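You operate a simulated robot arm through the tools that you are given. There is no shell and no other tool.

You are at the controls of a simulated robot arm. One attempt, no reset.

JOB
Blow the board clean on the light pad at 1 bar and put it back.
Fine: leave the wrist strap plugged in; switch the air off after.

It is judged by the outcome, as a careful person would: the job done as asked, and still so three seconds after it is handed in. It fails if anything else is knocked over, pushed out of place, dropped, spilled or broken.

ROBOT AND FRAMES
A 7-joint arm with a two-finger parallel gripper, fixed in place. Base frame: the origin is on the floor under the middle of its stand, x ahead of it, y to its left, z up; the work surface is at about z = 0.8. Readings come in m, degrees, newtons and seconds.
It reaches about 1.372 m from its shoulder. Its first joint turns from -149.0 to 149.0 degrees. Payload 3.43 kg.
Tool frame: the origin (TCP) lies between the finger pads and is the grasp point; the fingertips stand 0.03 m ahead of it; z points along the fingers, y is the line along which they close. Largest opening 0.094 m; finger width 0.028, thickness 0.01; the body of the gripper, 0.05 by 0.096 m, starts 0.055 m behind the TCP.
Orientation is that of the tool frame in the base frame, as a unit quaternion [w, x, y, z]. With the fingers straight down and closing along the base's y, the tool's x points along the base's -x, its y along +y and its z along -z.

CONTROLS
- The arm moves only by the tool send_rows. Its argument "series" is text: rows parted by semicolons, each of 7 numbers parted by spaces: the finger opening in cm, from 0 to 9.4, then the shift along the base's x, y, z in units of 40 mm (1.0 is 40 mm), then the turn, a rotation vector about the base's x, y, z in units of 5 degrees (1.0 is 5 degrees). In form: claw dx dy dz ax ay az; .... A call has 1 to 20 rows; each row shifts and turns the commanded pose from where the row before left it. A call with a number of a shift or a turn outside -1 to 1 is refused whole. Rows are played at 5 a second. More than 0.05 m and 8.6 degrees between two rows, or a gripper value outside its range, and nothing of the call is played. Where a pose cannot be reached the arm comes as near as it can. A force on the tool above 40 N (or 10 N above the force at the start of the call, whichever is more), or a blocked arm, ends the call early, and 0.2 s more pass. Each finger travels about 0.045 m/s and halts on what it meets, pressing with about 22 N; the grip force reading is that of the motor and also rises with nothing between the fingers. The clock runs only during rows and for 0.2 s after the last one: add rows that do not move to give the fingers time. The reply holds the time, the measured pose of the TCP, the force on the tool along the base axes, the opening and the grip force, in the units named above and with some noise, with the torque about the TCP (base axes, N m) and any sound that the robot's microphone picked up.
- Cameras (640 x 400 px; columns grow to the right, rows downward): "scene" is fixed at [0.3928, -0.5051, 1.4242]; the picture's right is [0.16, -0.99, 0.00], its down [-0.67, -0.11, -0.73] and it looks along [0.72, 0.12, -0.68] (base axes); focal length 311 px, centre (320, 200). "wrist" rides on the gripper at [0.076, 0.014, -0.102] in the tool frame; the picture's right is [-0.18, 0.98, 0.00], its down [-0.75, -0.14, -0.64] and it looks along [-0.63, -0.12, 0.77] (tool axes); focal length 243 px, centre (320, 200). There is no depth. A picture from a camera that has moved, and an enlarged one, comes with that camera's place and axes in the base frame and with its lens. The place of the scene camera against the robot may be out by one fixed shift of up to 0.012 m in any direction.
- capture(camera): a new picture of that camera. The clock stands still meanwhile.
- zoom(camera, box): a new picture of the part [left, top, right, bottom] of that camera's present view, enlarged. The clock stands still meanwhile.
- sign_off(): hands the job in; it is judged then, once.

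Places have to be worked out from the pictures, the camera data and where the tool is seen. Open the gripper and draw the arm clear of the work before you hand the job in, unless the task says otherwise.

The tools are called by a JSON object that holds its "op" and its "data". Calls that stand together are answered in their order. send_rows: Moves the arm, as the interface text tells. Its arguments: {"type":"object","properties":{"series":{"type":"string"}},"required":["series"]} The other tools are called the same way: capture (camera) takes a picture; zoom (camera, box) takes an enlarged picture of a part of a camera's view; sign_off () hands the job in.

At the start:

```text
time_s: 0.0
eef_pos: [0.9334, -0.3235, 1.1161]
orientation: [-0.001, 0.0, 1.0, -0.001]
contact_force: [0.6, 0.4, 1.0]
torque: [0.05, 0.05, 0.01]
width: 0.0941
finger_force: 0.0
```

scene: 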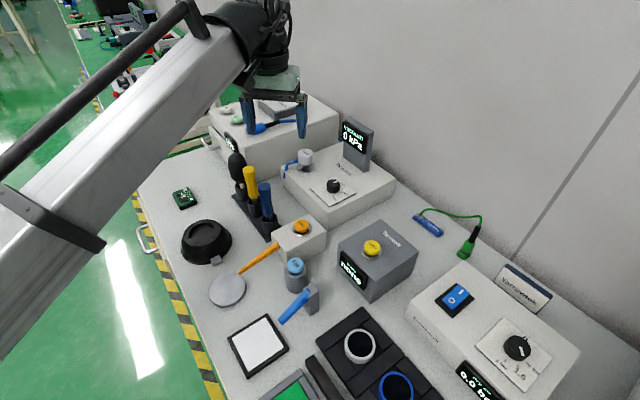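
wrist: 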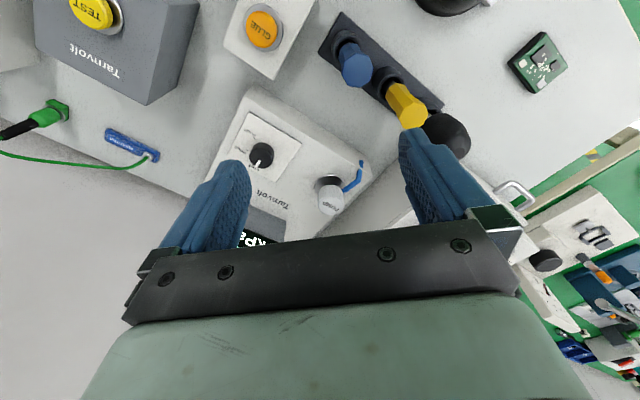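

The first pictures show a bench with several devices: a PCB at the left, a light pad, a unit with a blue rocker switch and a "bar" knob, and a vacuum unit. I'll take enlarged looks before moving anything.

{"op": "zoom", "data": {"camera": "scene", "box": [400, 240, 600, 400]}}

{"op": "zoom", "data": {"camera": "scene", "box": [200, 260, 440, 400]}}

{"op": "zoom", "data": {"camera": "scene", "box": [140, 90, 400, 260]}}

{"op": "zoom", "data": {"camera": "scene", "box": [160, 170, 340, 320]}}

{"op": "zoom", "data": {"camera": "wrist", "box": [320, 0, 640, 200]}}

```text
2.50 times, centred on (500, 320) of scene
camera zoom: at [0.3928, -0.5051, 1.4242], right [0.16, -0.99, 0.0], down [-0.67, -0.11, -0.73], along [0.72, 0.12, -0.68], focal length 777 px, centre (-130, -100)
```

zoom: 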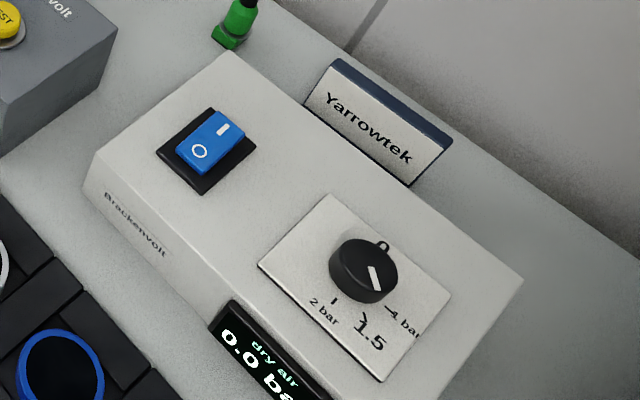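

```text
2.67 times, centred on (320, 330) of scene
camera zoom: at [0.3928, -0.5051, 1.4242], right [0.16, -0.99, 0.0], down [-0.67, -0.11, -0.73], along [0.72, 0.12, -0.68], focal length 829 px, centre (320, -147)
```

zoom: 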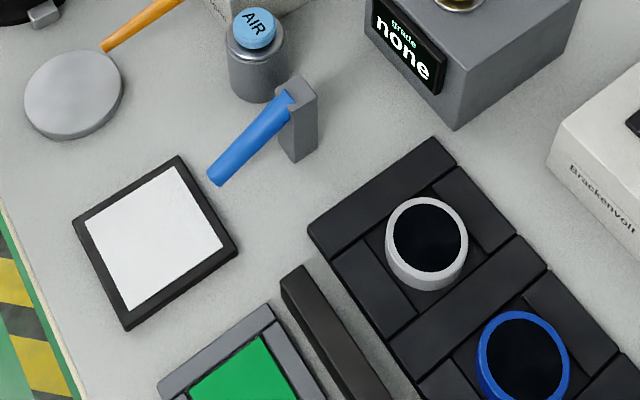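

```text
2.35 times, centred on (270, 175) of scene
camera zoom: at [0.3928, -0.5051, 1.4242], right [0.16, -0.99, 0.0], down [-0.67, -0.11, -0.73], along [0.72, 0.12, -0.68], focal length 732 px, centre (438, 259)
```

zoom: 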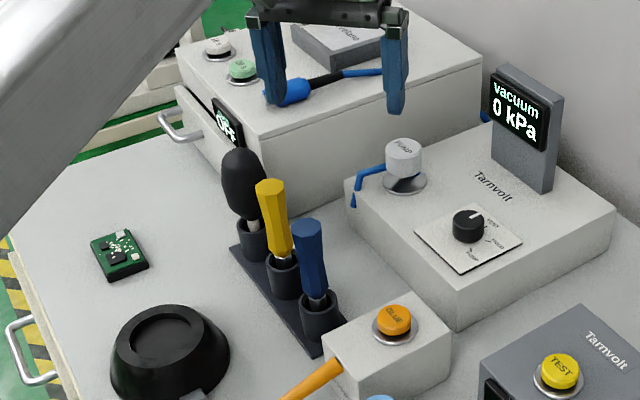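

```text
2.67 times, centred on (250, 245) of scene
camera zoom: at [0.3928, -0.5051, 1.4242], right [0.16, -0.99, 0.0], down [-0.67, -0.11, -0.73], along [0.72, 0.12, -0.68], focal length 829 px, centre (507, 80)
```

zoom: 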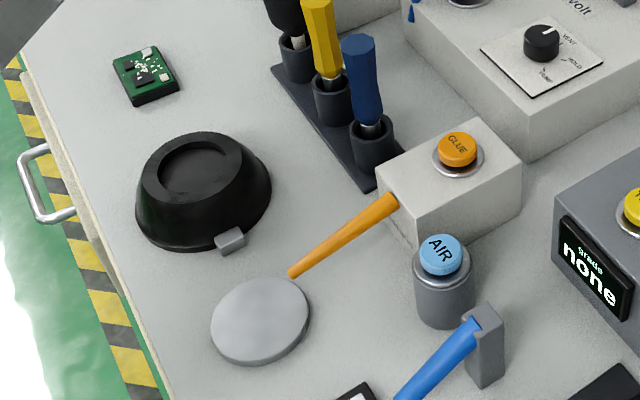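

```text
2.00 times, centred on (480, 100) of wrist
camera zoom: at [0.8574, -0.3096, 1.2197], right [0.18, 0.98, 0.0], down [0.75, -0.14, 0.64], along [0.63, -0.12, -0.77], focal length 485 px, centre (0, 400)
```

zoom: 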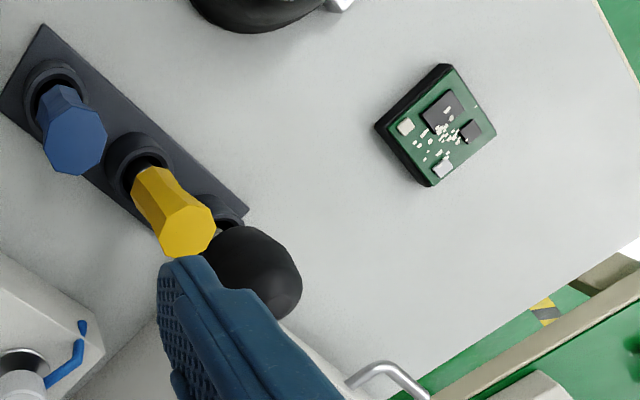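

The board (green PCB) looks to be near (0.98, 0.0), the white light pad near (0.62, -0.35) under the blue nozzle, the AIR button near (0.76, -0.39), and the air supply with rocker and knob near (0.7, -0.74). I'll lift a little and move back and right, high above everything, to view the air unit with the wrist camera.

{"op": "send_rows", "data": {"series": "9.4 -0.3 0 1 0 0 0;9.4 -0.3 0 1 0 0 0;9.4 -0.9 -0.6 0.2 0 0 0;9.4 -0.9 -0.6 0.2 0 0 0;9.4 -0.9 -0.6 0 0 0 0;9.4 -0.9 -0.6 0 0 0 0;9.4 -0.9 -0.6 0 0 0 0;9.4 -0.9 -0.6 0 0 0 0;9.4 -0.9 -0.6 0 0 0 0;9.4 -0.9 -0.6 0 0 0 0;9.4 -0.9 -0.6 0 0 0 0;9.4 -0.9 -0.6 0 0 0 0;9.4 -0.9 -0.6 0 0 0 0;9.4 0 0 0 0 0 0"}}

{"op": "capture", "data": {"camera": "wrist"}}

{"op": "capture", "data": {"camera": "scene"}}

```text
time_s: 0.8
eef_pos: [0.8777, -0.3448, 1.2035]
orientation: [0.004, 0.002, 1.0, -0.002]
contact_force: [2.5, -6.3, -6.2]
torque: [0.53, -0.29, 0.39]
width: 0.094
finger_force: 0.1
stopped in row 4: the force on the tool passed its limit at 53 N (the readings are from after the stop); the commanded pose is now the measured one
```

```text
taken
camera wrist: at [0.8011, -0.3307, 1.3063], right [0.19, 0.98, 0.0], down [0.75, -0.14, 0.65], along [0.64, -0.12, -0.76], focal length 243 px, centre (320, 200)
```

wrist: 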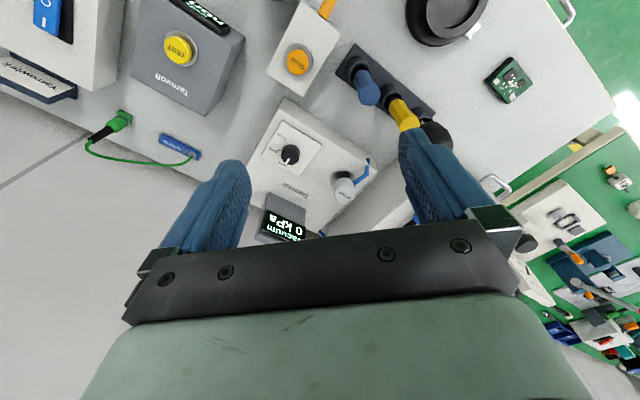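

```text
taken
```

scene: 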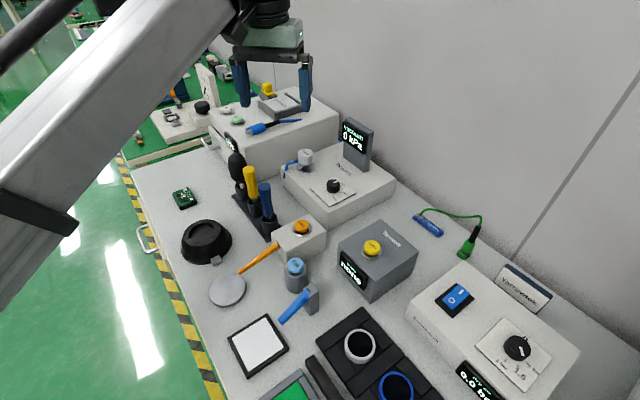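

The call stopped on a force spike, but the pictures show nothing near the gripper; it may be from the abrupt change of direction. I'll wait one still row to read the resting force, then go slower.

{"op": "send_rows", "data": {"series": "9.4 0 0 0 0 0 0;9.4 0 0 0 0 0 0;9.4 0 0 0 0 0 0"}}

```text
time_s: 1.6
eef_pos: [0.8783, -0.3441, 1.203]
orientation: [0.004, 0.003, 1.0, 0.0]
contact_force: [3.2, -4.2, -11.0]
torque: [0.29, -0.36, 0.27]
width: 0.0938
finger_force: 0.0
```

A steady ~12 N, mostly downward, remains at rest, so something above (out of view) seems to press on the tool. I'll ease back down 40 mm and see whether the force goes away.

{"op": "send_rows", "data": {"series": "9.4 0.2 0.1 -0.5 0 0 0;9.4 0 0 -0.5 0 0 0;9.4 0 0 0 0 0 0;9.4 0 0 0 0 0 0"}}

{"op": "capture", "data": {"camera": "scene"}}

```text
time_s: 2.6
eef_pos: [0.8864, -0.3401, 1.1633]
orientation: [0.003, 0.003, 1.0, -0.002]
contact_force: [-0.1, 0.1, 1.0]
torque: [-0.01, 0.0, -0.01]
width: 0.0941
finger_force: 0.1
```

```text
taken
```

scene: 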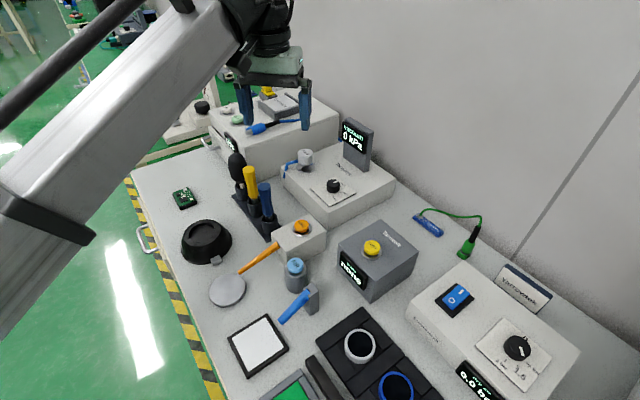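

The force vanished after lowering, so there's an overhead obstruction and I'll keep the TCP at or below about 1.13. Now I lower a bit more and travel back/right in gentle steps.

{"op": "send_rows", "data": {"series": "9.4 0 0 -0.5 0 0 0;9.4 -0.2 -0.1 -0.5 0 0 0;9.4 -0.4 -0.3 0 0 0 0;9.4 -0.6 -0.4 0 0 0 0;9.4 -0.7 -0.5 0 0 0 0;9.4 -0.7 -0.5 0 0 0 0;9.4 -0.7 -0.5 0 0 0 0;9.4 -0.7 -0.5 0 0 0 0;9.4 -0.7 -0.5 0 0 0 0;9.4 -0.7 -0.5 0 0 0 0;9.4 -0.7 -0.5 0 0 0 0;9.4 -0.7 -0.5 0 0 0 0;9.4 -0.7 -0.5 0 0 0 0;9.4 -0.6 -0.4 0 0 0 0;9.4 -0.3 -0.2 0 0 0 0;9.4 0 0 0 0 0 0"}}

{"op": "capture", "data": {"camera": "wrist"}}

{"op": "capture", "data": {"camera": "scene"}}

```text
time_s: 6.0
eef_pos: [0.5504, -0.5772, 1.1227]
orientation: [0.003, 0.003, 1.0, -0.001]
contact_force: [0.7, 1.0, -0.9]
torque: [0.02, 0.04, 0.0]
width: 0.0939
finger_force: 0.0
```

```text
taken
camera wrist: at [0.4728, -0.5635, 1.2261], right [0.19, 0.98, 0.0], down [0.75, -0.14, 0.65], along [0.64, -0.12, -0.76], focal length 243 px, centre (320, 200)
```

wrist: 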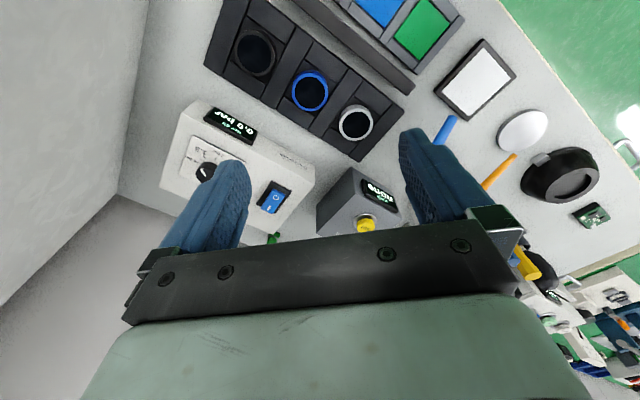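

```text
taken
```

scene: 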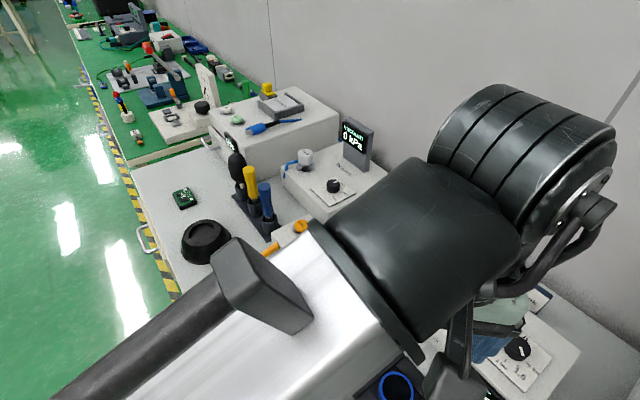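

Resting force is fine here. I'll enlarge the wrist view on the air unit and on the pad area.

{"op": "zoom", "data": {"camera": "wrist", "box": [150, 90, 330, 250]}}

{"op": "zoom", "data": {"camera": "wrist", "box": [300, 0, 620, 250]}}

{"op": "zoom", "data": {"camera": "wrist", "box": [200, 0, 460, 160]}}

```text
2.50 times, centred on (240, 170) of wrist
camera zoom: at [0.4728, -0.5635, 1.2261], right [0.19, 0.98, 0.0], down [0.75, -0.14, 0.65], along [0.64, -0.12, -0.76], focal length 606 px, centre (520, 275)
```

zoom: 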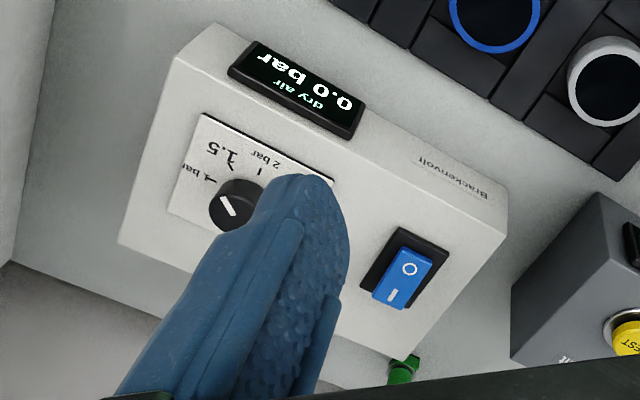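

```text
1.60 times, centred on (460, 125) of wrist
camera zoom: at [0.4728, -0.5635, 1.2261], right [0.19, 0.98, 0.0], down [0.75, -0.14, 0.65], along [0.64, -0.12, -0.76], focal length 388 px, centre (96, 320)
```

zoom: 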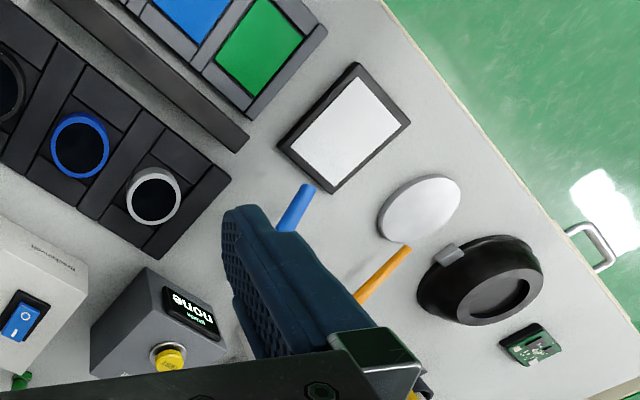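

```text
2.46 times, centred on (330, 80) of wrist
camera zoom: at [0.4728, -0.5635, 1.2261], right [0.19, 0.98, 0.0], down [0.75, -0.14, 0.65], along [0.64, -0.12, -0.76], focal length 597 px, centre (295, 495)
```

zoom: 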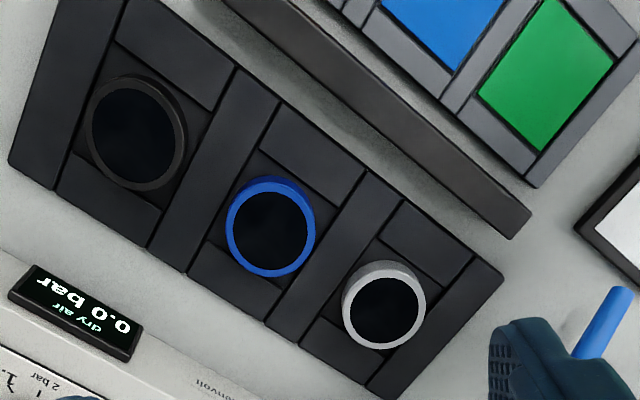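

The knob has labels "1 bar", "1.5", "2 bar" and the rocker is at O (unit off, 0.0 bar). I'll move right and slightly lower so the knob appears between the fingers.

{"op": "send_rows", "data": {"series": "9.4 0 -0.4 -0.1 0 0 0;9.4 -0.1 -0.7 -0.3 0 0 0;9.4 -0.1 -0.8 -0.3 0 0 0;9.4 -0.1 -0.8 -0.3 0 0 0;9.4 -0.1 -0.8 -0.3 0 0 0;9.4 -0.1 -0.6 -0.2 0 0 0;9.4 0 -0.3 -0.1 0 0 0;9.4 0 0 0 0 0 0"}}

{"op": "capture", "data": {"camera": "wrist"}}

```text
time_s: 7.8
eef_pos: [0.5297, -0.753, 1.0613]
orientation: [0.004, 0.003, 1.0, -0.001]
contact_force: [0.2, -0.5, -0.7]
torque: [0.02, -0.01, -0.01]
width: 0.094
finger_force: 0.0
```

```text
taken
camera wrist: at [0.4525, -0.7381, 1.163], right [0.19, 0.98, 0.0], down [0.75, -0.14, 0.65], along [0.64, -0.12, -0.76], focal length 243 px, centre (320, 200)
```

wrist: 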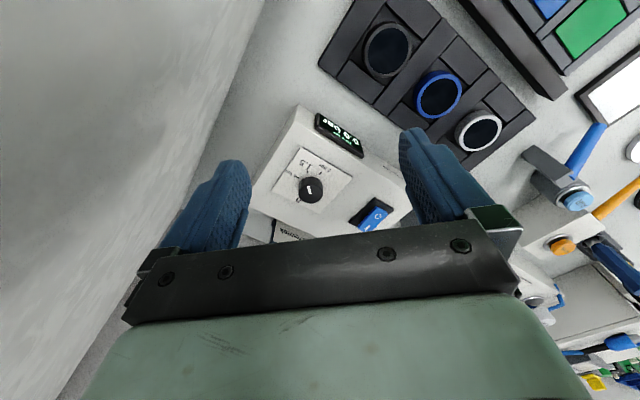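

Knob, display and rocker are now all between the fingers. I'll enlarge them for detail.

{"op": "zoom", "data": {"camera": "wrist", "box": [270, 135, 370, 215]}}

{"op": "zoom", "data": {"camera": "wrist", "box": [240, 90, 420, 250]}}

{"op": "zoom", "data": {"camera": "wrist", "box": [460, 60, 640, 220]}}

```text
5.00 times, centred on (320, 175) of wrist
camera zoom: at [0.4525, -0.7381, 1.163], right [0.19, 0.98, 0.0], down [0.75, -0.14, 0.65], along [0.64, -0.12, -0.76], focal length 1213 px, centre (320, 325)
```

zoom: 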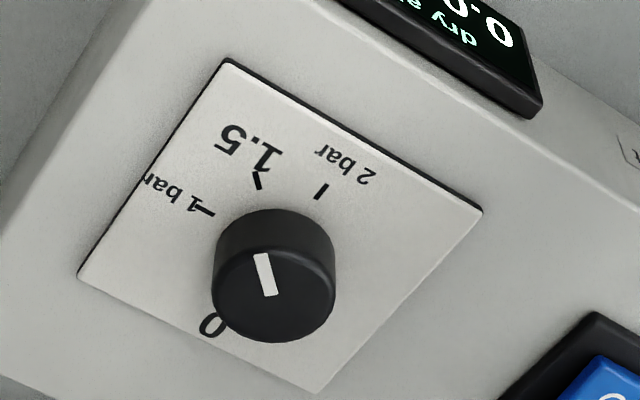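

```text
2.50 times, centred on (330, 170) of wrist
camera zoom: at [0.4525, -0.7381, 1.163], right [0.19, 0.98, 0.0], down [0.75, -0.14, 0.65], along [0.64, -0.12, -0.76], focal length 606 px, centre (295, 275)
```

zoom: 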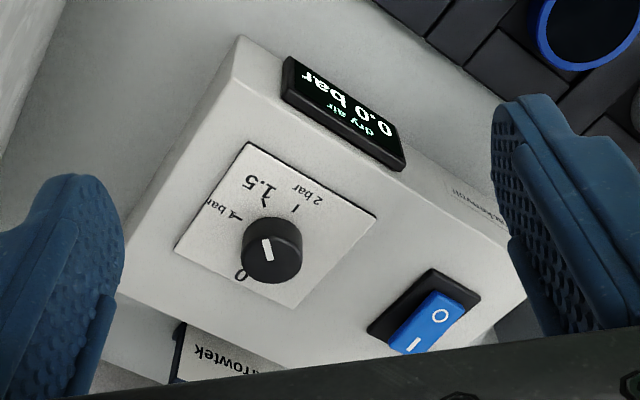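

```text
2.50 times, centred on (550, 140) of wrist
camera zoom: at [0.4525, -0.7381, 1.163], right [0.19, 0.98, 0.0], down [0.75, -0.14, 0.65], along [0.64, -0.12, -0.76], focal length 606 px, centre (-255, 350)
```

zoom: 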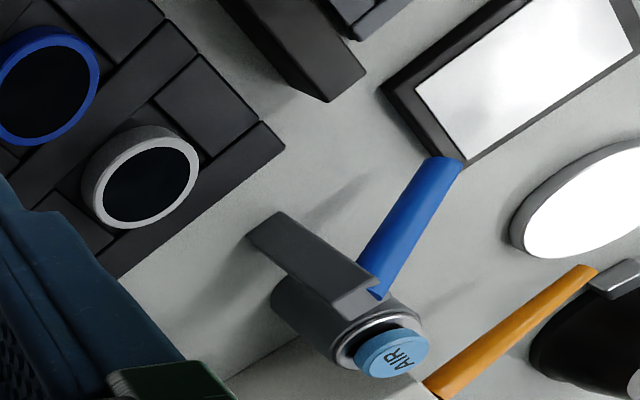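

The labels read 0, 1 bar, 1.5, 2 bar; the pointer is at 1.5, and 1 bar should be about +45° counter-clockwise seen from above. I triangulate the knob top at about (0.648, -0.787, 0.914); I move above it with the fingers at 6 cm and check alignment.

{"op": "send_rows", "data": {"series": "8 0.3 -0.1 -0.1 0 0 0;7 0.6 -0.15 -0.3 0 0 0;6 0.6 -0.2 -0.4 0 0 0;6 0.6 -0.2 -0.4 0 0 0;6 0.5 -0.15 -0.3 0 0 0;6 0.36 -0.05 -0.2 0 0 0;6 0 0 0 0 0 0"}}

{"op": "capture", "data": {"camera": "wrist"}}

{"op": "capture", "data": {"camera": "scene"}}

```text
time_s: 9.4
eef_pos: [0.6487, -0.7869, 0.9915]
orientation: [0.003, 0.003, 1.0, -0.001]
contact_force: [0.9, -0.5, 0.0]
torque: [-0.01, 0.03, -0.02]
width: 0.0601
finger_force: 0.1
```

```text
taken
camera wrist: at [0.5714, -0.7727, 1.0939], right [0.19, 0.98, 0.0], down [0.75, -0.14, 0.65], along [0.64, -0.12, -0.76], focal length 243 px, centre (320, 200)
```

wrist: 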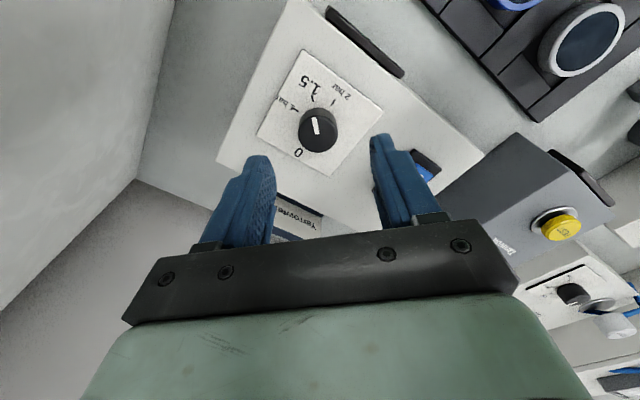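

```text
taken
```

scene: 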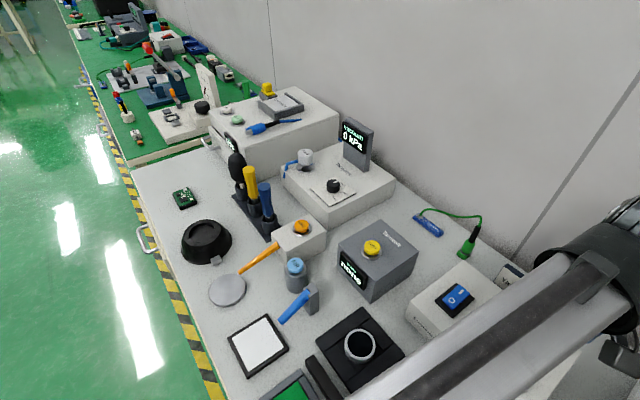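

The knob top sits at about (319, 128), right where a point on the tool axis at z≈0.914 should project. I'll zoom to check the pointer angle and the panel depth.

{"op": "zoom", "data": {"camera": "wrist", "box": [250, 45, 390, 185]}}

```text
2.86 times, centred on (320, 115) of wrist
camera zoom: at [0.5714, -0.7727, 1.0939], right [0.19, 0.98, 0.0], down [0.75, -0.14, 0.65], along [0.64, -0.12, -0.76], focal length 693 px, centre (320, 443)
```

zoom: 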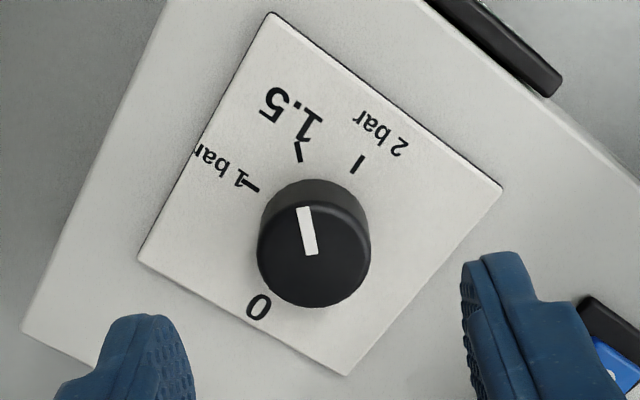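

Triangulating between the two wrist views gives the panel at z≈0.870 and the knob top at about (0.664, -0.791, 0.894), diameter ~0.035. I shift there and come down 3 cm, then check again.

{"op": "send_rows", "data": {"series": "6 0.2 -0.06 -0.3 0 0 0;6 0.19 -0.05 -0.45 0 0 0;6 0 0 0 0 0 0"}}

{"op": "zoom", "data": {"camera": "wrist", "box": [220, 60, 420, 220]}}

```text
time_s: 10.2
eef_pos: [0.6634, -0.792, 0.9618]
orientation: [0.004, 0.003, 1.0, 0.0]
contact_force: [0.5, -0.7, 0.2]
torque: [0.01, 0.03, 0.03]
width: 0.0601
finger_force: 0.1
```

```text
2.50 times, centred on (320, 140) of wrist
camera zoom: at [0.5865, -0.777, 1.064], right [0.19, 0.98, 0.0], down [0.75, -0.14, 0.65], along [0.64, -0.12, -0.76], focal length 606 px, centre (320, 350)
```

zoom: 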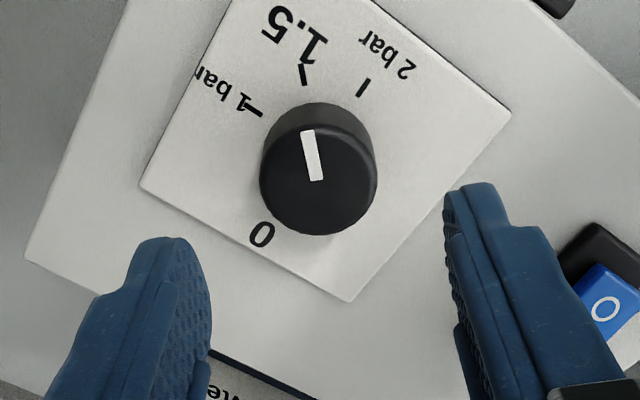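

Alignment is good (knob at (318,132) as expected for the tool axis). I descend so the fingertips straddle the knob just above the panel, then close gently.

{"op": "send_rows", "data": {"series": "5.4 0 0 -0.4 0 0 0;5.4 0 0 -0.4 0 0 0;5.4 0 0 -0.35 0 0 0;5.4 0 0 -0.2 0 0 0;5.4 0 0 0 0 0 0"}}

{"op": "capture", "data": {"camera": "wrist"}}

```text
time_s: 11.4
eef_pos: [0.663, -0.7926, 0.9084]
orientation: [0.004, 0.003, 1.0, -0.001]
contact_force: [0.0, -0.3, 0.7]
torque: [0.02, 0.0, 0.02]
width: 0.0539
finger_force: 0.1
```

```text
taken
camera wrist: at [0.5861, -0.7775, 1.0105], right [0.19, 0.98, 0.0], down [0.75, -0.14, 0.65], along [0.64, -0.12, -0.76], focal length 243 px, centre (320, 200)
```

wrist: 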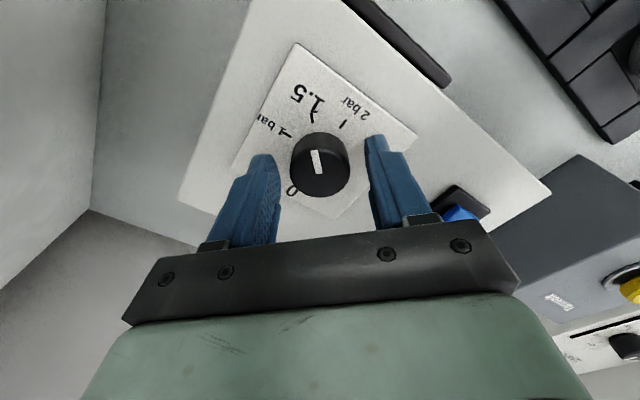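

No contact so far. I zoom in once more to confirm the knob is centred between the fingers before closing.

{"op": "zoom", "data": {"camera": "wrist", "box": [220, 90, 420, 250]}}

```text
2.50 times, centred on (320, 170) of wrist
camera zoom: at [0.5861, -0.7775, 1.0105], right [0.19, 0.98, 0.0], down [0.75, -0.14, 0.65], along [0.64, -0.12, -0.76], focal length 606 px, centre (320, 275)
```

zoom: 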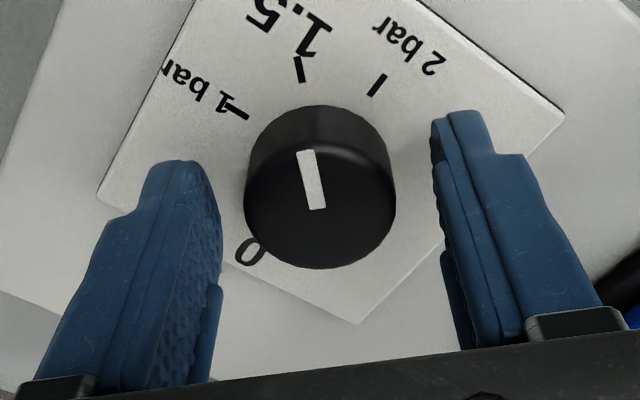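

The knob is centred. I close on it and check the reading.

{"op": "send_rows", "data": {"series": "4.5 0 0 0 0 0 0;3.5 0 0 0 0 0 0;2.5 0 0 0 0 0 0;2.5 0 0 0 0 0 0;2.5 0 0 0 0 0 0"}}

```text
time_s: 12.6
eef_pos: [0.6626, -0.7927, 0.9075]
orientation: [0.004, 0.004, 1.0, -0.001]
contact_force: [0.2, -3.7, -0.3]
torque: [-0.16, -0.02, -0.03]
width: 0.0351
finger_force: 44.9
```

The knob is gripped at 3.5 cm. I turn it +45° (counter-clockwise from above) toward 1 bar in small steps.

{"op": "send_rows", "data": {"series": "2.5 0 0 0 0 0 0.4;2.5 0 0 0 0 0 0.7;2.5 0 0 0 0 0 0.8;2.5 0 0 0 0 0 0.8;2.5 0 0 0 0 0 0.8;2.5 0 0 0 0 0 0.8;2.5 0 0 0 0 0 0.8;2.5 0 0 0 0 0 0.8;2.5 0 0 0 0 0 0.8;2.5 0 0 0 0 0 0.8;2.5 0 0 0 0 0 0.8;2.5 0 0 0 0 0 0.7;2.5 0 0 0 0 0 0;2.5 0 0 0 0 0 0"}}

{"op": "zoom", "data": {"camera": "wrist", "box": [220, 90, 420, 250]}}

```text
time_s: 15.6
eef_pos: [0.6632, -0.7931, 0.9071]
orientation: [0.004, -0.38, 0.925, 0.0]
contact_force: [-0.6, -25.1, 14.4]
torque: [-0.49, -0.03, 0.0]
width: 0.0351
finger_force: 44.5
```

```text
2.50 times, centred on (320, 170) of wrist
camera zoom: at [0.5985, -0.8374, 1.0106], right [-0.56, 0.83, 0.0], down [0.63, 0.43, 0.65], along [0.54, 0.36, -0.76], focal length 606 px, centre (320, 275)
```

zoom: 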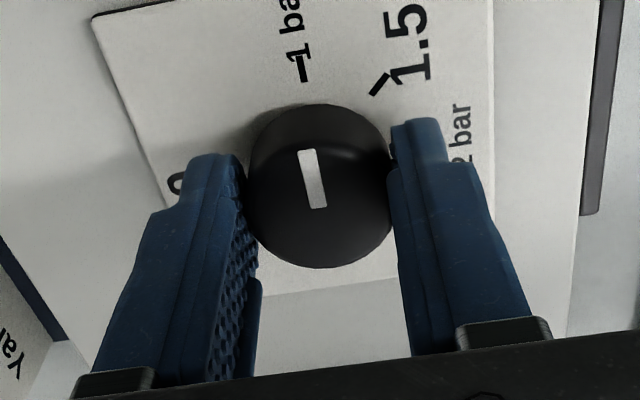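

The pointer now lines up with the 1 bar tick. I release the knob and look again.

{"op": "send_rows", "data": {"series": "3.6 0 0 0 0 0 0;4.5 0 0 0 0 0 0;5.4 0 0 0 0 0 0;5.4 0 0 0 0 0 0;5.4 0 0 0.3 0 0 0;5.4 0 0 0.6 0 0 0;5.4 0 0 0.6 0 0 0;5.4 0 0 0.3 0 0 0;5.4 0 0 0 0 0 0"}}

{"op": "zoom", "data": {"camera": "wrist", "box": [220, 60, 420, 220]}}

{"op": "capture", "data": {"camera": "wrist"}}

```text
time_s: 17.6
eef_pos: [0.6629, -0.7915, 0.98]
orientation: [0.004, -0.38, 0.925, 0.0]
contact_force: [0.3, -1.1, -0.9]
torque: [0.0, -0.01, 0.0]
width: 0.0539
finger_force: 0.0
```

```text
2.50 times, centred on (320, 140) of wrist
camera zoom: at [0.5982, -0.8364, 1.0829], right [-0.56, 0.83, 0.0], down [0.63, 0.43, 0.65], along [0.54, 0.36, -0.76], focal length 606 px, centre (320, 350)
```

zoom: 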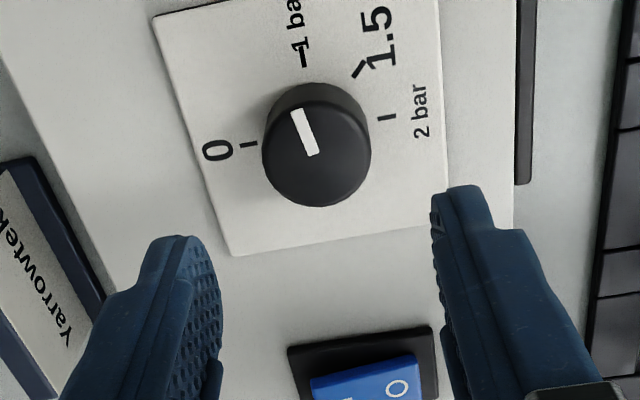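

```text
taken
camera wrist: at [0.5982, -0.8364, 1.0829], right [-0.56, 0.83, 0.0], down [0.63, 0.43, 0.65], along [0.54, 0.36, -0.76], focal length 243 px, centre (320, 200)
```

wrist: 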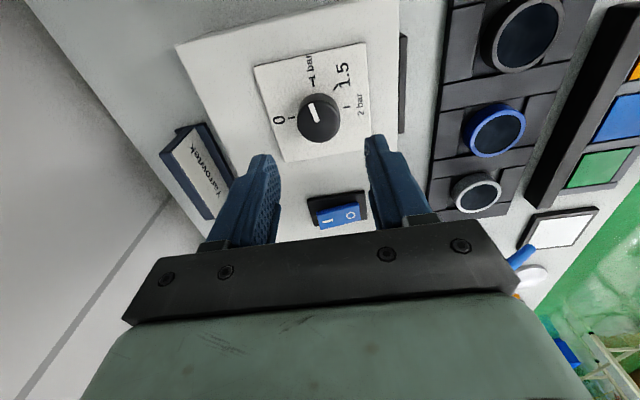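

The pointer ended slightly past the 1 bar tick (I estimate 7–10°), so I'll fine-tune it against the display once the unit is on. Next I move above the rocker for a closer look, closing the fingers on the way.

{"op": "send_rows", "data": {"series": "5.4 0.25 0.22 0.1 0 0 0;5.4 0.5 0.45 0.1 0 0 0;5.4 0.5 0.45 0 0 0 0;5.4 0.4 0.4 0 0 0 0;5.4 0.2 0.2 0 0 0 0;5.4 0 0 0 0 0 0"}}

{"op": "capture", "data": {"camera": "wrist"}}

{"op": "zoom", "data": {"camera": "wrist", "box": [220, 40, 420, 200]}}

```text
time_s: 19.0
eef_pos: [0.7389, -0.722, 0.9881]
orientation: [0.004, -0.38, 0.925, -0.001]
contact_force: [0.6, 0.0, -0.3]
torque: [-0.02, -0.01, -0.02]
width: 0.0539
finger_force: 0.0
```

```text
taken
camera wrist: at [0.674, -0.767, 1.0903], right [-0.56, 0.83, 0.0], down [0.63, 0.43, 0.65], along [0.54, 0.36, -0.76], focal length 243 px, centre (320, 200)
```

wrist: 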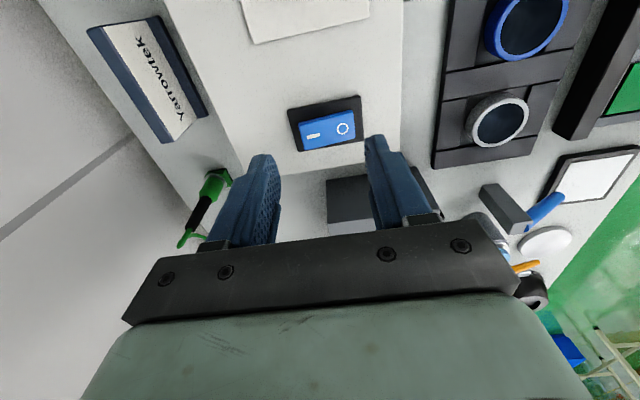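

```text
2.50 times, centred on (320, 120) of wrist
camera zoom: at [0.674, -0.767, 1.0903], right [-0.56, 0.83, 0.0], down [0.63, 0.43, 0.65], along [0.54, 0.36, -0.76], focal length 606 px, centre (320, 400)
```

zoom: 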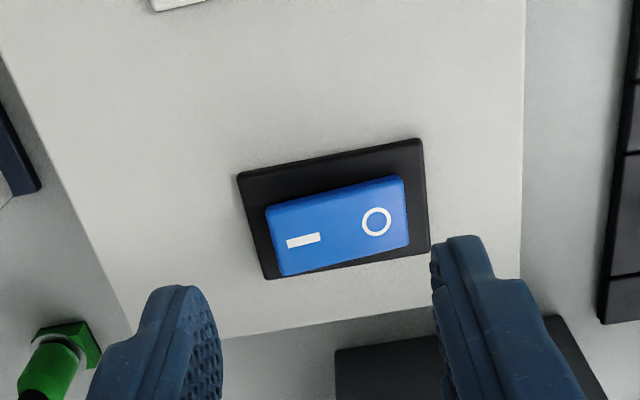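

The rocker shows O pressed and I raised; the I end centre is near (0.760, -0.720), top z≈0.885. I move there with closed fingers, stopping well above for a check.

{"op": "send_rows", "data": {"series": "3.5 0.2 0 -0.2 0 0 0;1.5 0.2 0.02 -0.4 0 0 0;0 0.12 0.01 -0.4 0 0 0;0 0 0 0 0 0 0;0 0 0 0 0 0 0"}}

{"op": "zoom", "data": {"camera": "wrist", "box": [220, 60, 420, 220]}}

```text
time_s: 20.2
eef_pos: [0.7598, -0.7219, 0.9491]
orientation: [0.003, -0.38, 0.925, 0.001]
contact_force: [-0.1, -0.2, 0.2]
torque: [0.0, 0.01, 0.03]
width: 0.0001
finger_force: 21.9
```

```text
2.50 times, centred on (320, 140) of wrist
camera zoom: at [0.6948, -0.7658, 1.0512], right [-0.56, 0.83, 0.0], down [0.63, 0.43, 0.65], along [0.54, 0.36, -0.76], focal length 606 px, centre (320, 350)
```

zoom: 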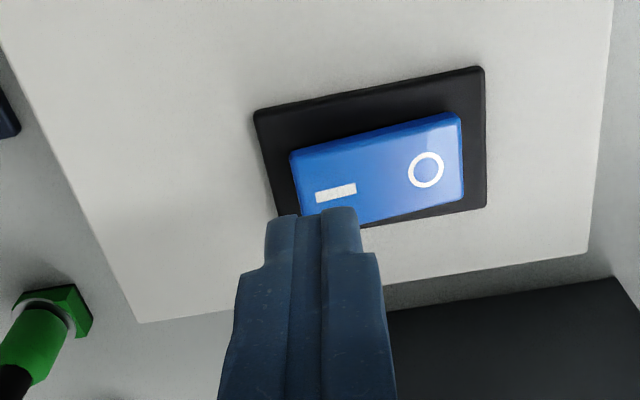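

The press point falls just outside the I mark, well centred across the rocker. I descend in small steps and watch for contact.

{"op": "send_rows", "data": {"series": "0 -0.03 0.03 -0.3 0 0 0;0 0 0 -0.3 0 0 0;0 0 0 -0.1 0 0 0;0 0 0 -0.1 0 0 0;0 0 0 0 0 0 0"}}

```text
time_s: 21.4
eef_pos: [0.7572, -0.7206, 0.9158]
orientation: [0.003, -0.381, 0.925, 0.001]
contact_force: [0.2, -0.8, 1.2]
torque: [-0.08, -0.03, 0.0]
width: 0.0
finger_force: 22.3
```

Barely any contact yet. I continue in 2 mm steps.

{"op": "send_rows", "data": {"series": "0 0 0 -0.05 0 0 0;0 0 0 -0.05 0 0 0;0 0 0 -0.05 0 0 0;0 0 0 0 0 0 0"}}

{"op": "zoom", "data": {"camera": "wrist", "box": [220, 60, 420, 220]}}

```text
time_s: 22.4
eef_pos: [0.7579, -0.7199, 0.9122]
orientation: [0.004, -0.381, 0.925, 0.0]
contact_force: [3.5, -1.6, 24.4]
torque: [-0.03, 0.21, 0.0]
width: 0.0
finger_force: 22.2
heard: click
```

```text
2.50 times, centred on (320, 140) of wrist
camera zoom: at [0.6927, -0.7645, 1.0145], right [-0.56, 0.83, 0.0], down [0.63, 0.43, 0.65], along [0.54, 0.36, -0.76], focal length 606 px, centre (320, 350)
```

zoom: 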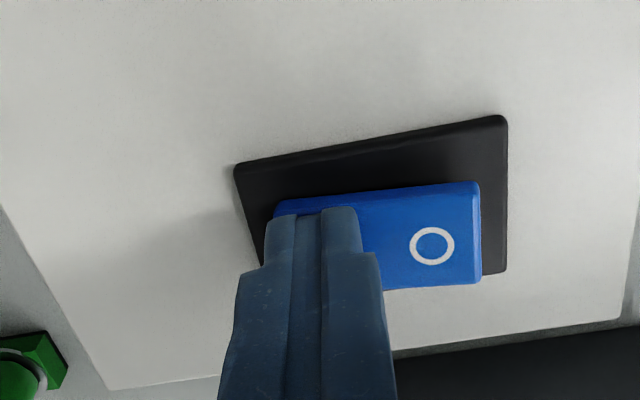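

A click was heard and the rocker has tipped to I. I raise, turn back to yaw 0 and move to where I can read the display.

{"op": "send_rows", "data": {"series": "0 0 0 0.4 0 0 0;1 0 0 0.8 0 0 0;3 -0.2 0 0.8 0 0 -0.5;5 -0.6 -0.1 0.6 0 0 -0.9;5.4 -0.8 -0.2 0.3 0 0 -0.9;5.4 -0.8 -0.2 0.3 0 0 -0.9;5.4 -0.8 -0.2 0.2 0 0 -0.9;5.4 -0.8 -0.2 0.1 0 0 -0.9;5.4 -0.6 -0.1 0 0 0 -0.9;5.4 -0.4 -0.1 0 0 0 -0.9;5.4 -0.2 0 0 0 0 -0.9;5.4 0 0 0 0 0 -0.9;5.4 0 0 0 0 0 -0.4;5.4 0 0 0 0 0 0"}}

{"op": "capture", "data": {"camera": "wrist"}}

{"op": "capture", "data": {"camera": "scene"}}

```text
time_s: 25.4
eef_pos: [0.5495, -0.7642, 1.05]
orientation: [0.003, 0.004, 1.0, 0.0]
contact_force: [-0.1, -0.1, -0.5]
torque: [0.0, 0.01, -0.01]
width: 0.0538
finger_force: 0.0
```

```text
taken
camera wrist: at [0.4725, -0.7495, 1.1522], right [0.19, 0.98, 0.0], down [0.75, -0.14, 0.65], along [0.64, -0.12, -0.76], focal length 243 px, centre (320, 200)
```

wrist: 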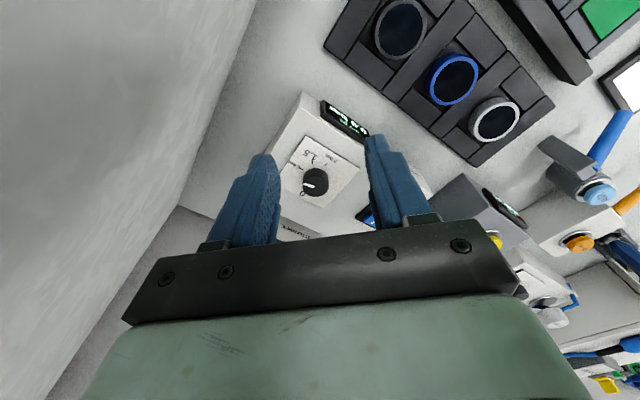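

```text
taken
```

scene: 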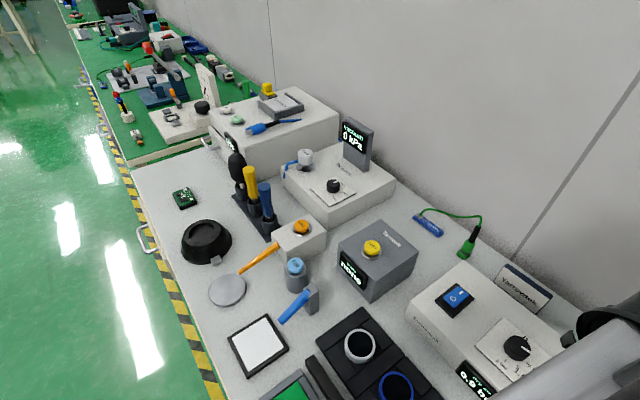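

I zoom on the display and the knob, from both cameras.

{"op": "zoom", "data": {"camera": "wrist", "box": [270, 85, 390, 205]}}

{"op": "zoom", "data": {"camera": "scene", "box": [430, 270, 590, 400]}}

{"op": "zoom", "data": {"camera": "wrist", "box": [315, 90, 375, 150]}}

```text
3.33 times, centred on (330, 145) of wrist
camera zoom: at [0.4725, -0.7495, 1.1522], right [0.19, 0.98, 0.0], down [0.75, -0.14, 0.65], along [0.64, -0.12, -0.76], focal length 809 px, centre (287, 383)
```

zoom: 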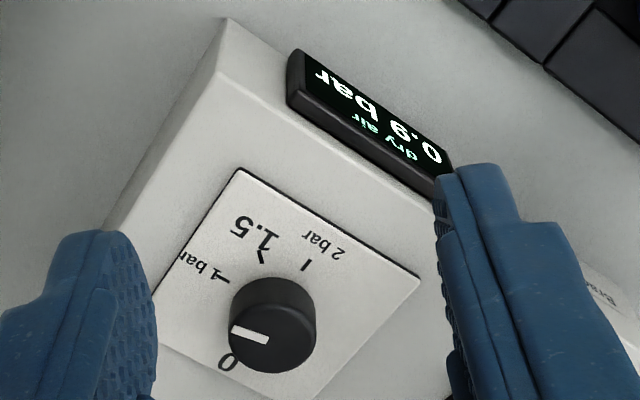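

```text
3.08 times, centred on (510, 335) of scene
camera zoom: at [0.3928, -0.5051, 1.4242], right [0.16, -0.99, 0.0], down [-0.67, -0.11, -0.73], along [0.72, 0.12, -0.68], focal length 957 px, centre (-265, -215)
```

zoom: 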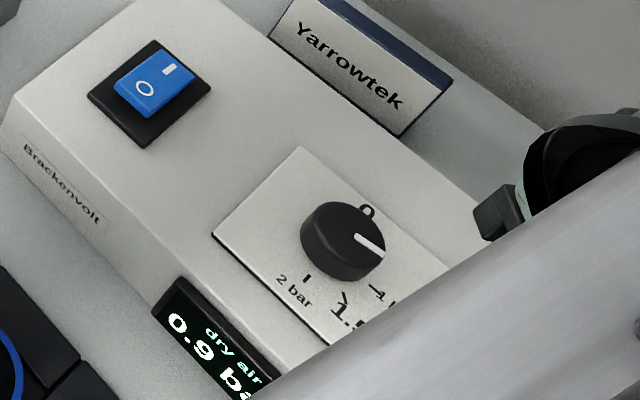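

```text
6.67 times, centred on (345, 120) of wrist
camera zoom: at [0.4725, -0.7495, 1.1522], right [0.19, 0.98, 0.0], down [0.75, -0.14, 0.65], along [0.64, -0.12, -0.76], focal length 1618 px, centre (153, 733)
```

zoom: 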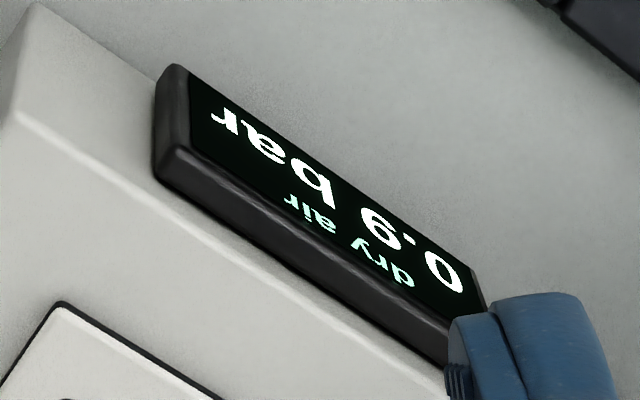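

The unit is on and reads 0.9 bar, matching a pointer ~9° past the tick (released knob was dragged because my grip was ~3 mm off-axis). I go back to the knob, now centred at (0.666, -0.7935), for a small clockwise correction.

{"op": "send_rows", "data": {"series": "5.4 0.3 -0.08 -0.1 0 0 0;5.4 0.6 -0.15 -0.4 0 0 0;5.4 0.6 -0.15 -0.5 0 0 0;5.4 0.6 -0.15 -0.5 0 0 0;5.4 0.5 -0.12 -0.4 0 0 0;5.4 0.31 -0.08 -0.3 0 0 0;5.4 0 0 0 0 0 0;5.4 0 0 0 0 0 0"}}

{"op": "zoom", "data": {"camera": "wrist", "box": [220, 60, 420, 220]}}

```text
time_s: 27.2
eef_pos: [0.6661, -0.7937, 0.9622]
orientation: [0.003, 0.003, 1.0, 0.0]
contact_force: [-0.1, 0.7, -0.3]
torque: [0.03, 0.01, -0.01]
width: 0.054
finger_force: 0.0
```

```text
2.50 times, centred on (320, 140) of wrist
camera zoom: at [0.5886, -0.7797, 1.0647], right [0.19, 0.98, 0.0], down [0.75, -0.14, 0.65], along [0.64, -0.12, -0.76], focal length 606 px, centre (320, 350)
```

zoom: 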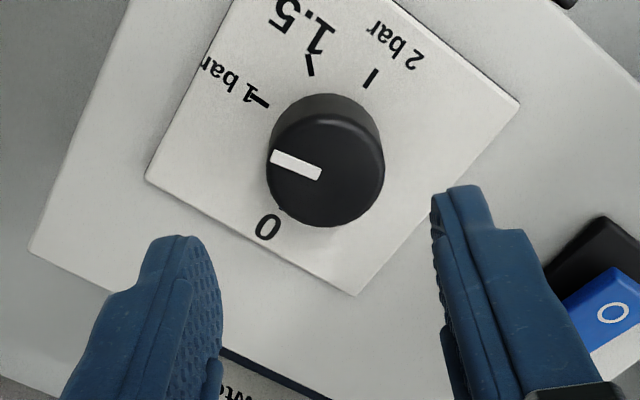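

Refined knob axis is (0.6645, -0.7922), pointer ~10–12° past the 1 bar tick. I centre on it, descend and grip.

{"op": "send_rows", "data": {"series": "5.4 -0.04 0.037 -0.4 0 0 0;5.4 0 0 -0.4 0 0 0;5.4 0 0 -0.35 0 0 0;5.4 0 0 -0.2 0 0 0;5.4 0 0 0 0 0 0;4.4 0 0 0 0 0 0;3.4 0 0 0 0 0 0;2.5 0 0 0 0 0 0;2.5 0 0 0 0 0 0;2.5 0 0 0 0 0 0"}}

{"op": "zoom", "data": {"camera": "wrist", "box": [220, 90, 420, 250]}}

```text
time_s: 29.4
eef_pos: [0.6627, -0.7918, 0.9089]
orientation: [0.004, 0.003, 1.0, 0.0]
contact_force: [-1.2, 6.3, -2.9]
torque: [0.16, -0.03, 0.02]
width: 0.0353
finger_force: 45.1
```

```text
2.50 times, centred on (320, 170) of wrist
camera zoom: at [0.5865, -0.778, 1.0105], right [0.19, 0.98, 0.0], down [0.75, -0.14, 0.65], along [0.64, -0.12, -0.76], focal length 606 px, centre (320, 275)
```

zoom: 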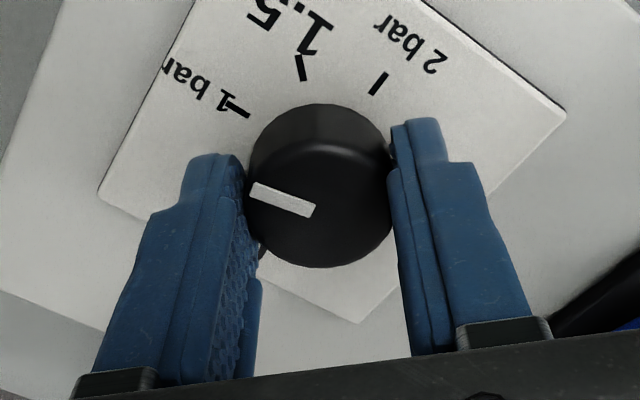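

Gripped with only a small side force (+6 N in y); I ease y by -0.6 mm and turn -11° slowly.

{"op": "send_rows", "data": {"series": "2.5 0 -0.015 0 0 0 -0.3;2.5 0 0 0 0 0 -0.5;2.5 0 0 0 0 0 -0.6;2.5 0 0 0 0 0 -0.5;2.5 0 0 0 0 0 -0.3;2.5 0 0 0 0 0 0;2.5 0 0 0 0 0 0"}}

{"op": "zoom", "data": {"camera": "wrist", "box": [220, 90, 420, 250]}}

```text
time_s: 31.0
eef_pos: [0.6643, -0.7922, 0.9079]
orientation: [0.003, 0.099, 0.995, 0.0]
contact_force: [-4.7, 13.9, -12.5]
torque: [0.44, 0.37, -0.01]
width: 0.0354
finger_force: 44.7
```

```text
2.50 times, centred on (320, 170) of wrist
camera zoom: at [0.5909, -0.7634, 1.0106], right [0.37, 0.93, 0.0], down [0.71, -0.29, 0.65], along [0.6, -0.24, -0.76], focal length 606 px, centre (320, 275)
```

zoom: 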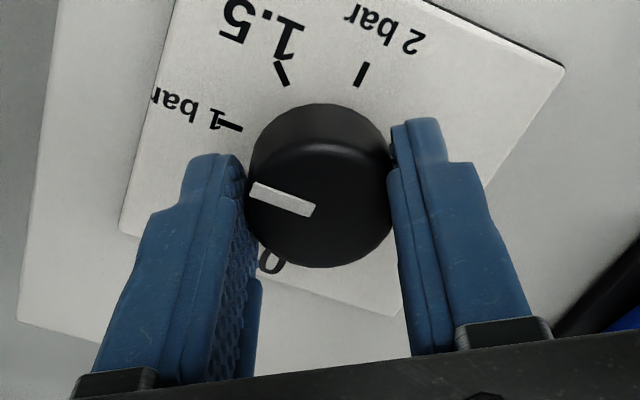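

The pointer turned with the grip. There's some side force left (+14 N y, -12 N z), so I relax the command in the direction of the force before releasing to avoid dragging the knob.

{"op": "send_rows", "data": {"series": "2.5 -0.008 0.015 -0.01 0 0 0;2.5 0 0.012 0 0 0 0;2.5 0 0 0 0 0 0;2.5 0 0 0 0 0 0"}}

```text
time_s: 32.0
eef_pos: [0.665, -0.7912, 0.9077]
orientation: [0.003, 0.098, 0.995, -0.002]
contact_force: [-3.3, 5.7, -3.5]
torque: [0.28, 0.78, 0.01]
width: 0.035
finger_force: 45.4
```

Side force dropped to ~6 N. One more small relax step, then I open slowly and rise.

{"op": "send_rows", "data": {"series": "2.5 -0.01 0.01 -0.005 0 0 0;2.5 0 0 0 0 0 0;3.6 0 0 0 0 0 0;4.5 0 0 0 0 0 0;5.4 0 0 0 0 0 0;5.4 0 0 0 0 0 0;5.4 0 0 0.4 0 0 0;5.4 0 0 0.6 0 0 0;5.4 0 0 0.4 0 0 0;5.4 0 0 0 0 0 0"}}

{"op": "zoom", "data": {"camera": "wrist", "box": [220, 60, 420, 220]}}

```text
time_s: 34.2
eef_pos: [0.6645, -0.7892, 0.964]
orientation: [0.003, 0.098, 0.995, -0.001]
contact_force: [0.5, 0.2, 0.5]
torque: [0.03, 0.06, -0.01]
width: 0.0538
finger_force: 0.0
```

```text
2.50 times, centred on (320, 140) of wrist
camera zoom: at [0.5911, -0.7603, 1.0671], right [0.37, 0.93, 0.0], down [0.71, -0.28, 0.65], along [0.6, -0.24, -0.76], focal length 606 px, centre (320, 350)
```

zoom: 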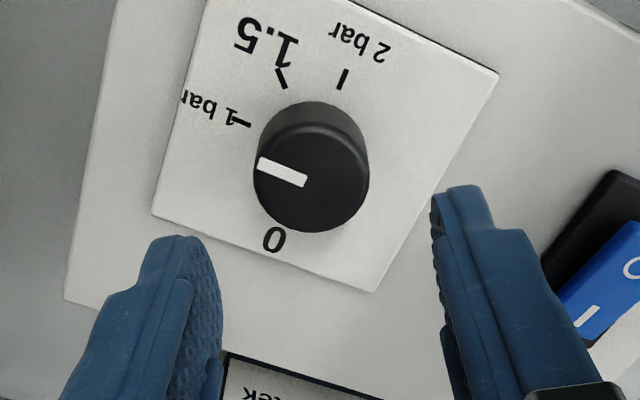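

The pointer now computes to about 224–227°, i.e. on the 1 bar tick. I back off to read the display.

{"op": "send_rows", "data": {"series": "5.4 -0.3 0.05 0.4 0 0 0.4;5.4 -0.6 0.1 0.5 0 0 0.6;5.4 -0.7 0.1 0.5 0 0 0.6;5.4 -0.6 0.1 0.5 0 0 0.6;5.4 -0.5 0.1 0.3 0 0 0;5.4 -0.2 0 0 0 0 0;5.4 0 0 0 0 0 0"}}

{"op": "capture", "data": {"camera": "wrist"}}

{"op": "zoom", "data": {"camera": "wrist", "box": [270, 85, 390, 205]}}

{"op": "zoom", "data": {"camera": "scene", "box": [430, 270, 590, 400]}}

```text
time_s: 35.8
eef_pos: [0.5471, -0.7727, 1.0508]
orientation: [0.003, 0.001, 1.0, 0.0]
contact_force: [-0.1, -0.2, -0.5]
torque: [0.02, -0.01, 0.03]
width: 0.0539
finger_force: 0.1
```

```text
taken
camera wrist: at [0.4701, -0.7586, 1.1545], right [0.19, 0.98, 0.0], down [0.75, -0.14, 0.65], along [0.64, -0.12, -0.76], focal length 243 px, centre (320, 200)
```

wrist: 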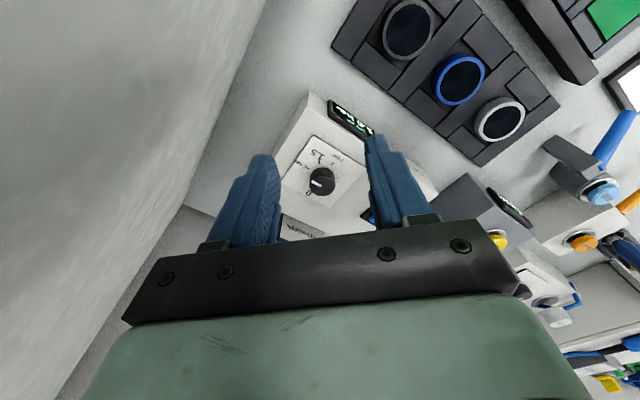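

```text
3.33 times, centred on (330, 145) of wrist
camera zoom: at [0.4701, -0.7586, 1.1545], right [0.19, 0.98, 0.0], down [0.75, -0.14, 0.65], along [0.64, -0.12, -0.76], focal length 809 px, centre (287, 383)
```

zoom: 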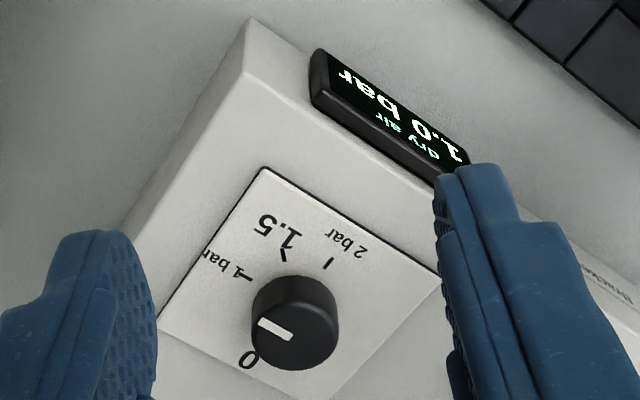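

```text
3.08 times, centred on (510, 335) of scene
camera zoom: at [0.3928, -0.5051, 1.4242], right [0.16, -0.99, 0.0], down [-0.67, -0.11, -0.73], along [0.72, 0.12, -0.68], focal length 957 px, centre (-265, -215)
```

zoom: 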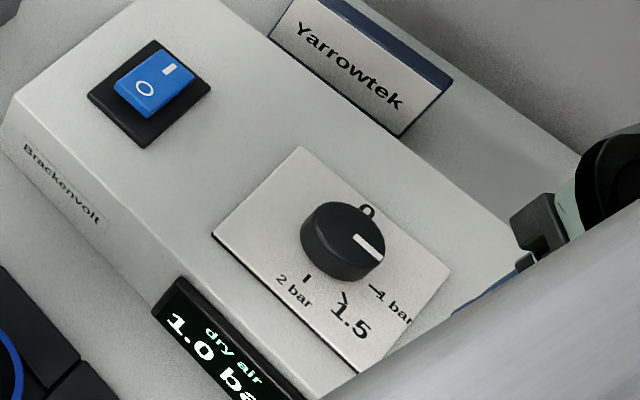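

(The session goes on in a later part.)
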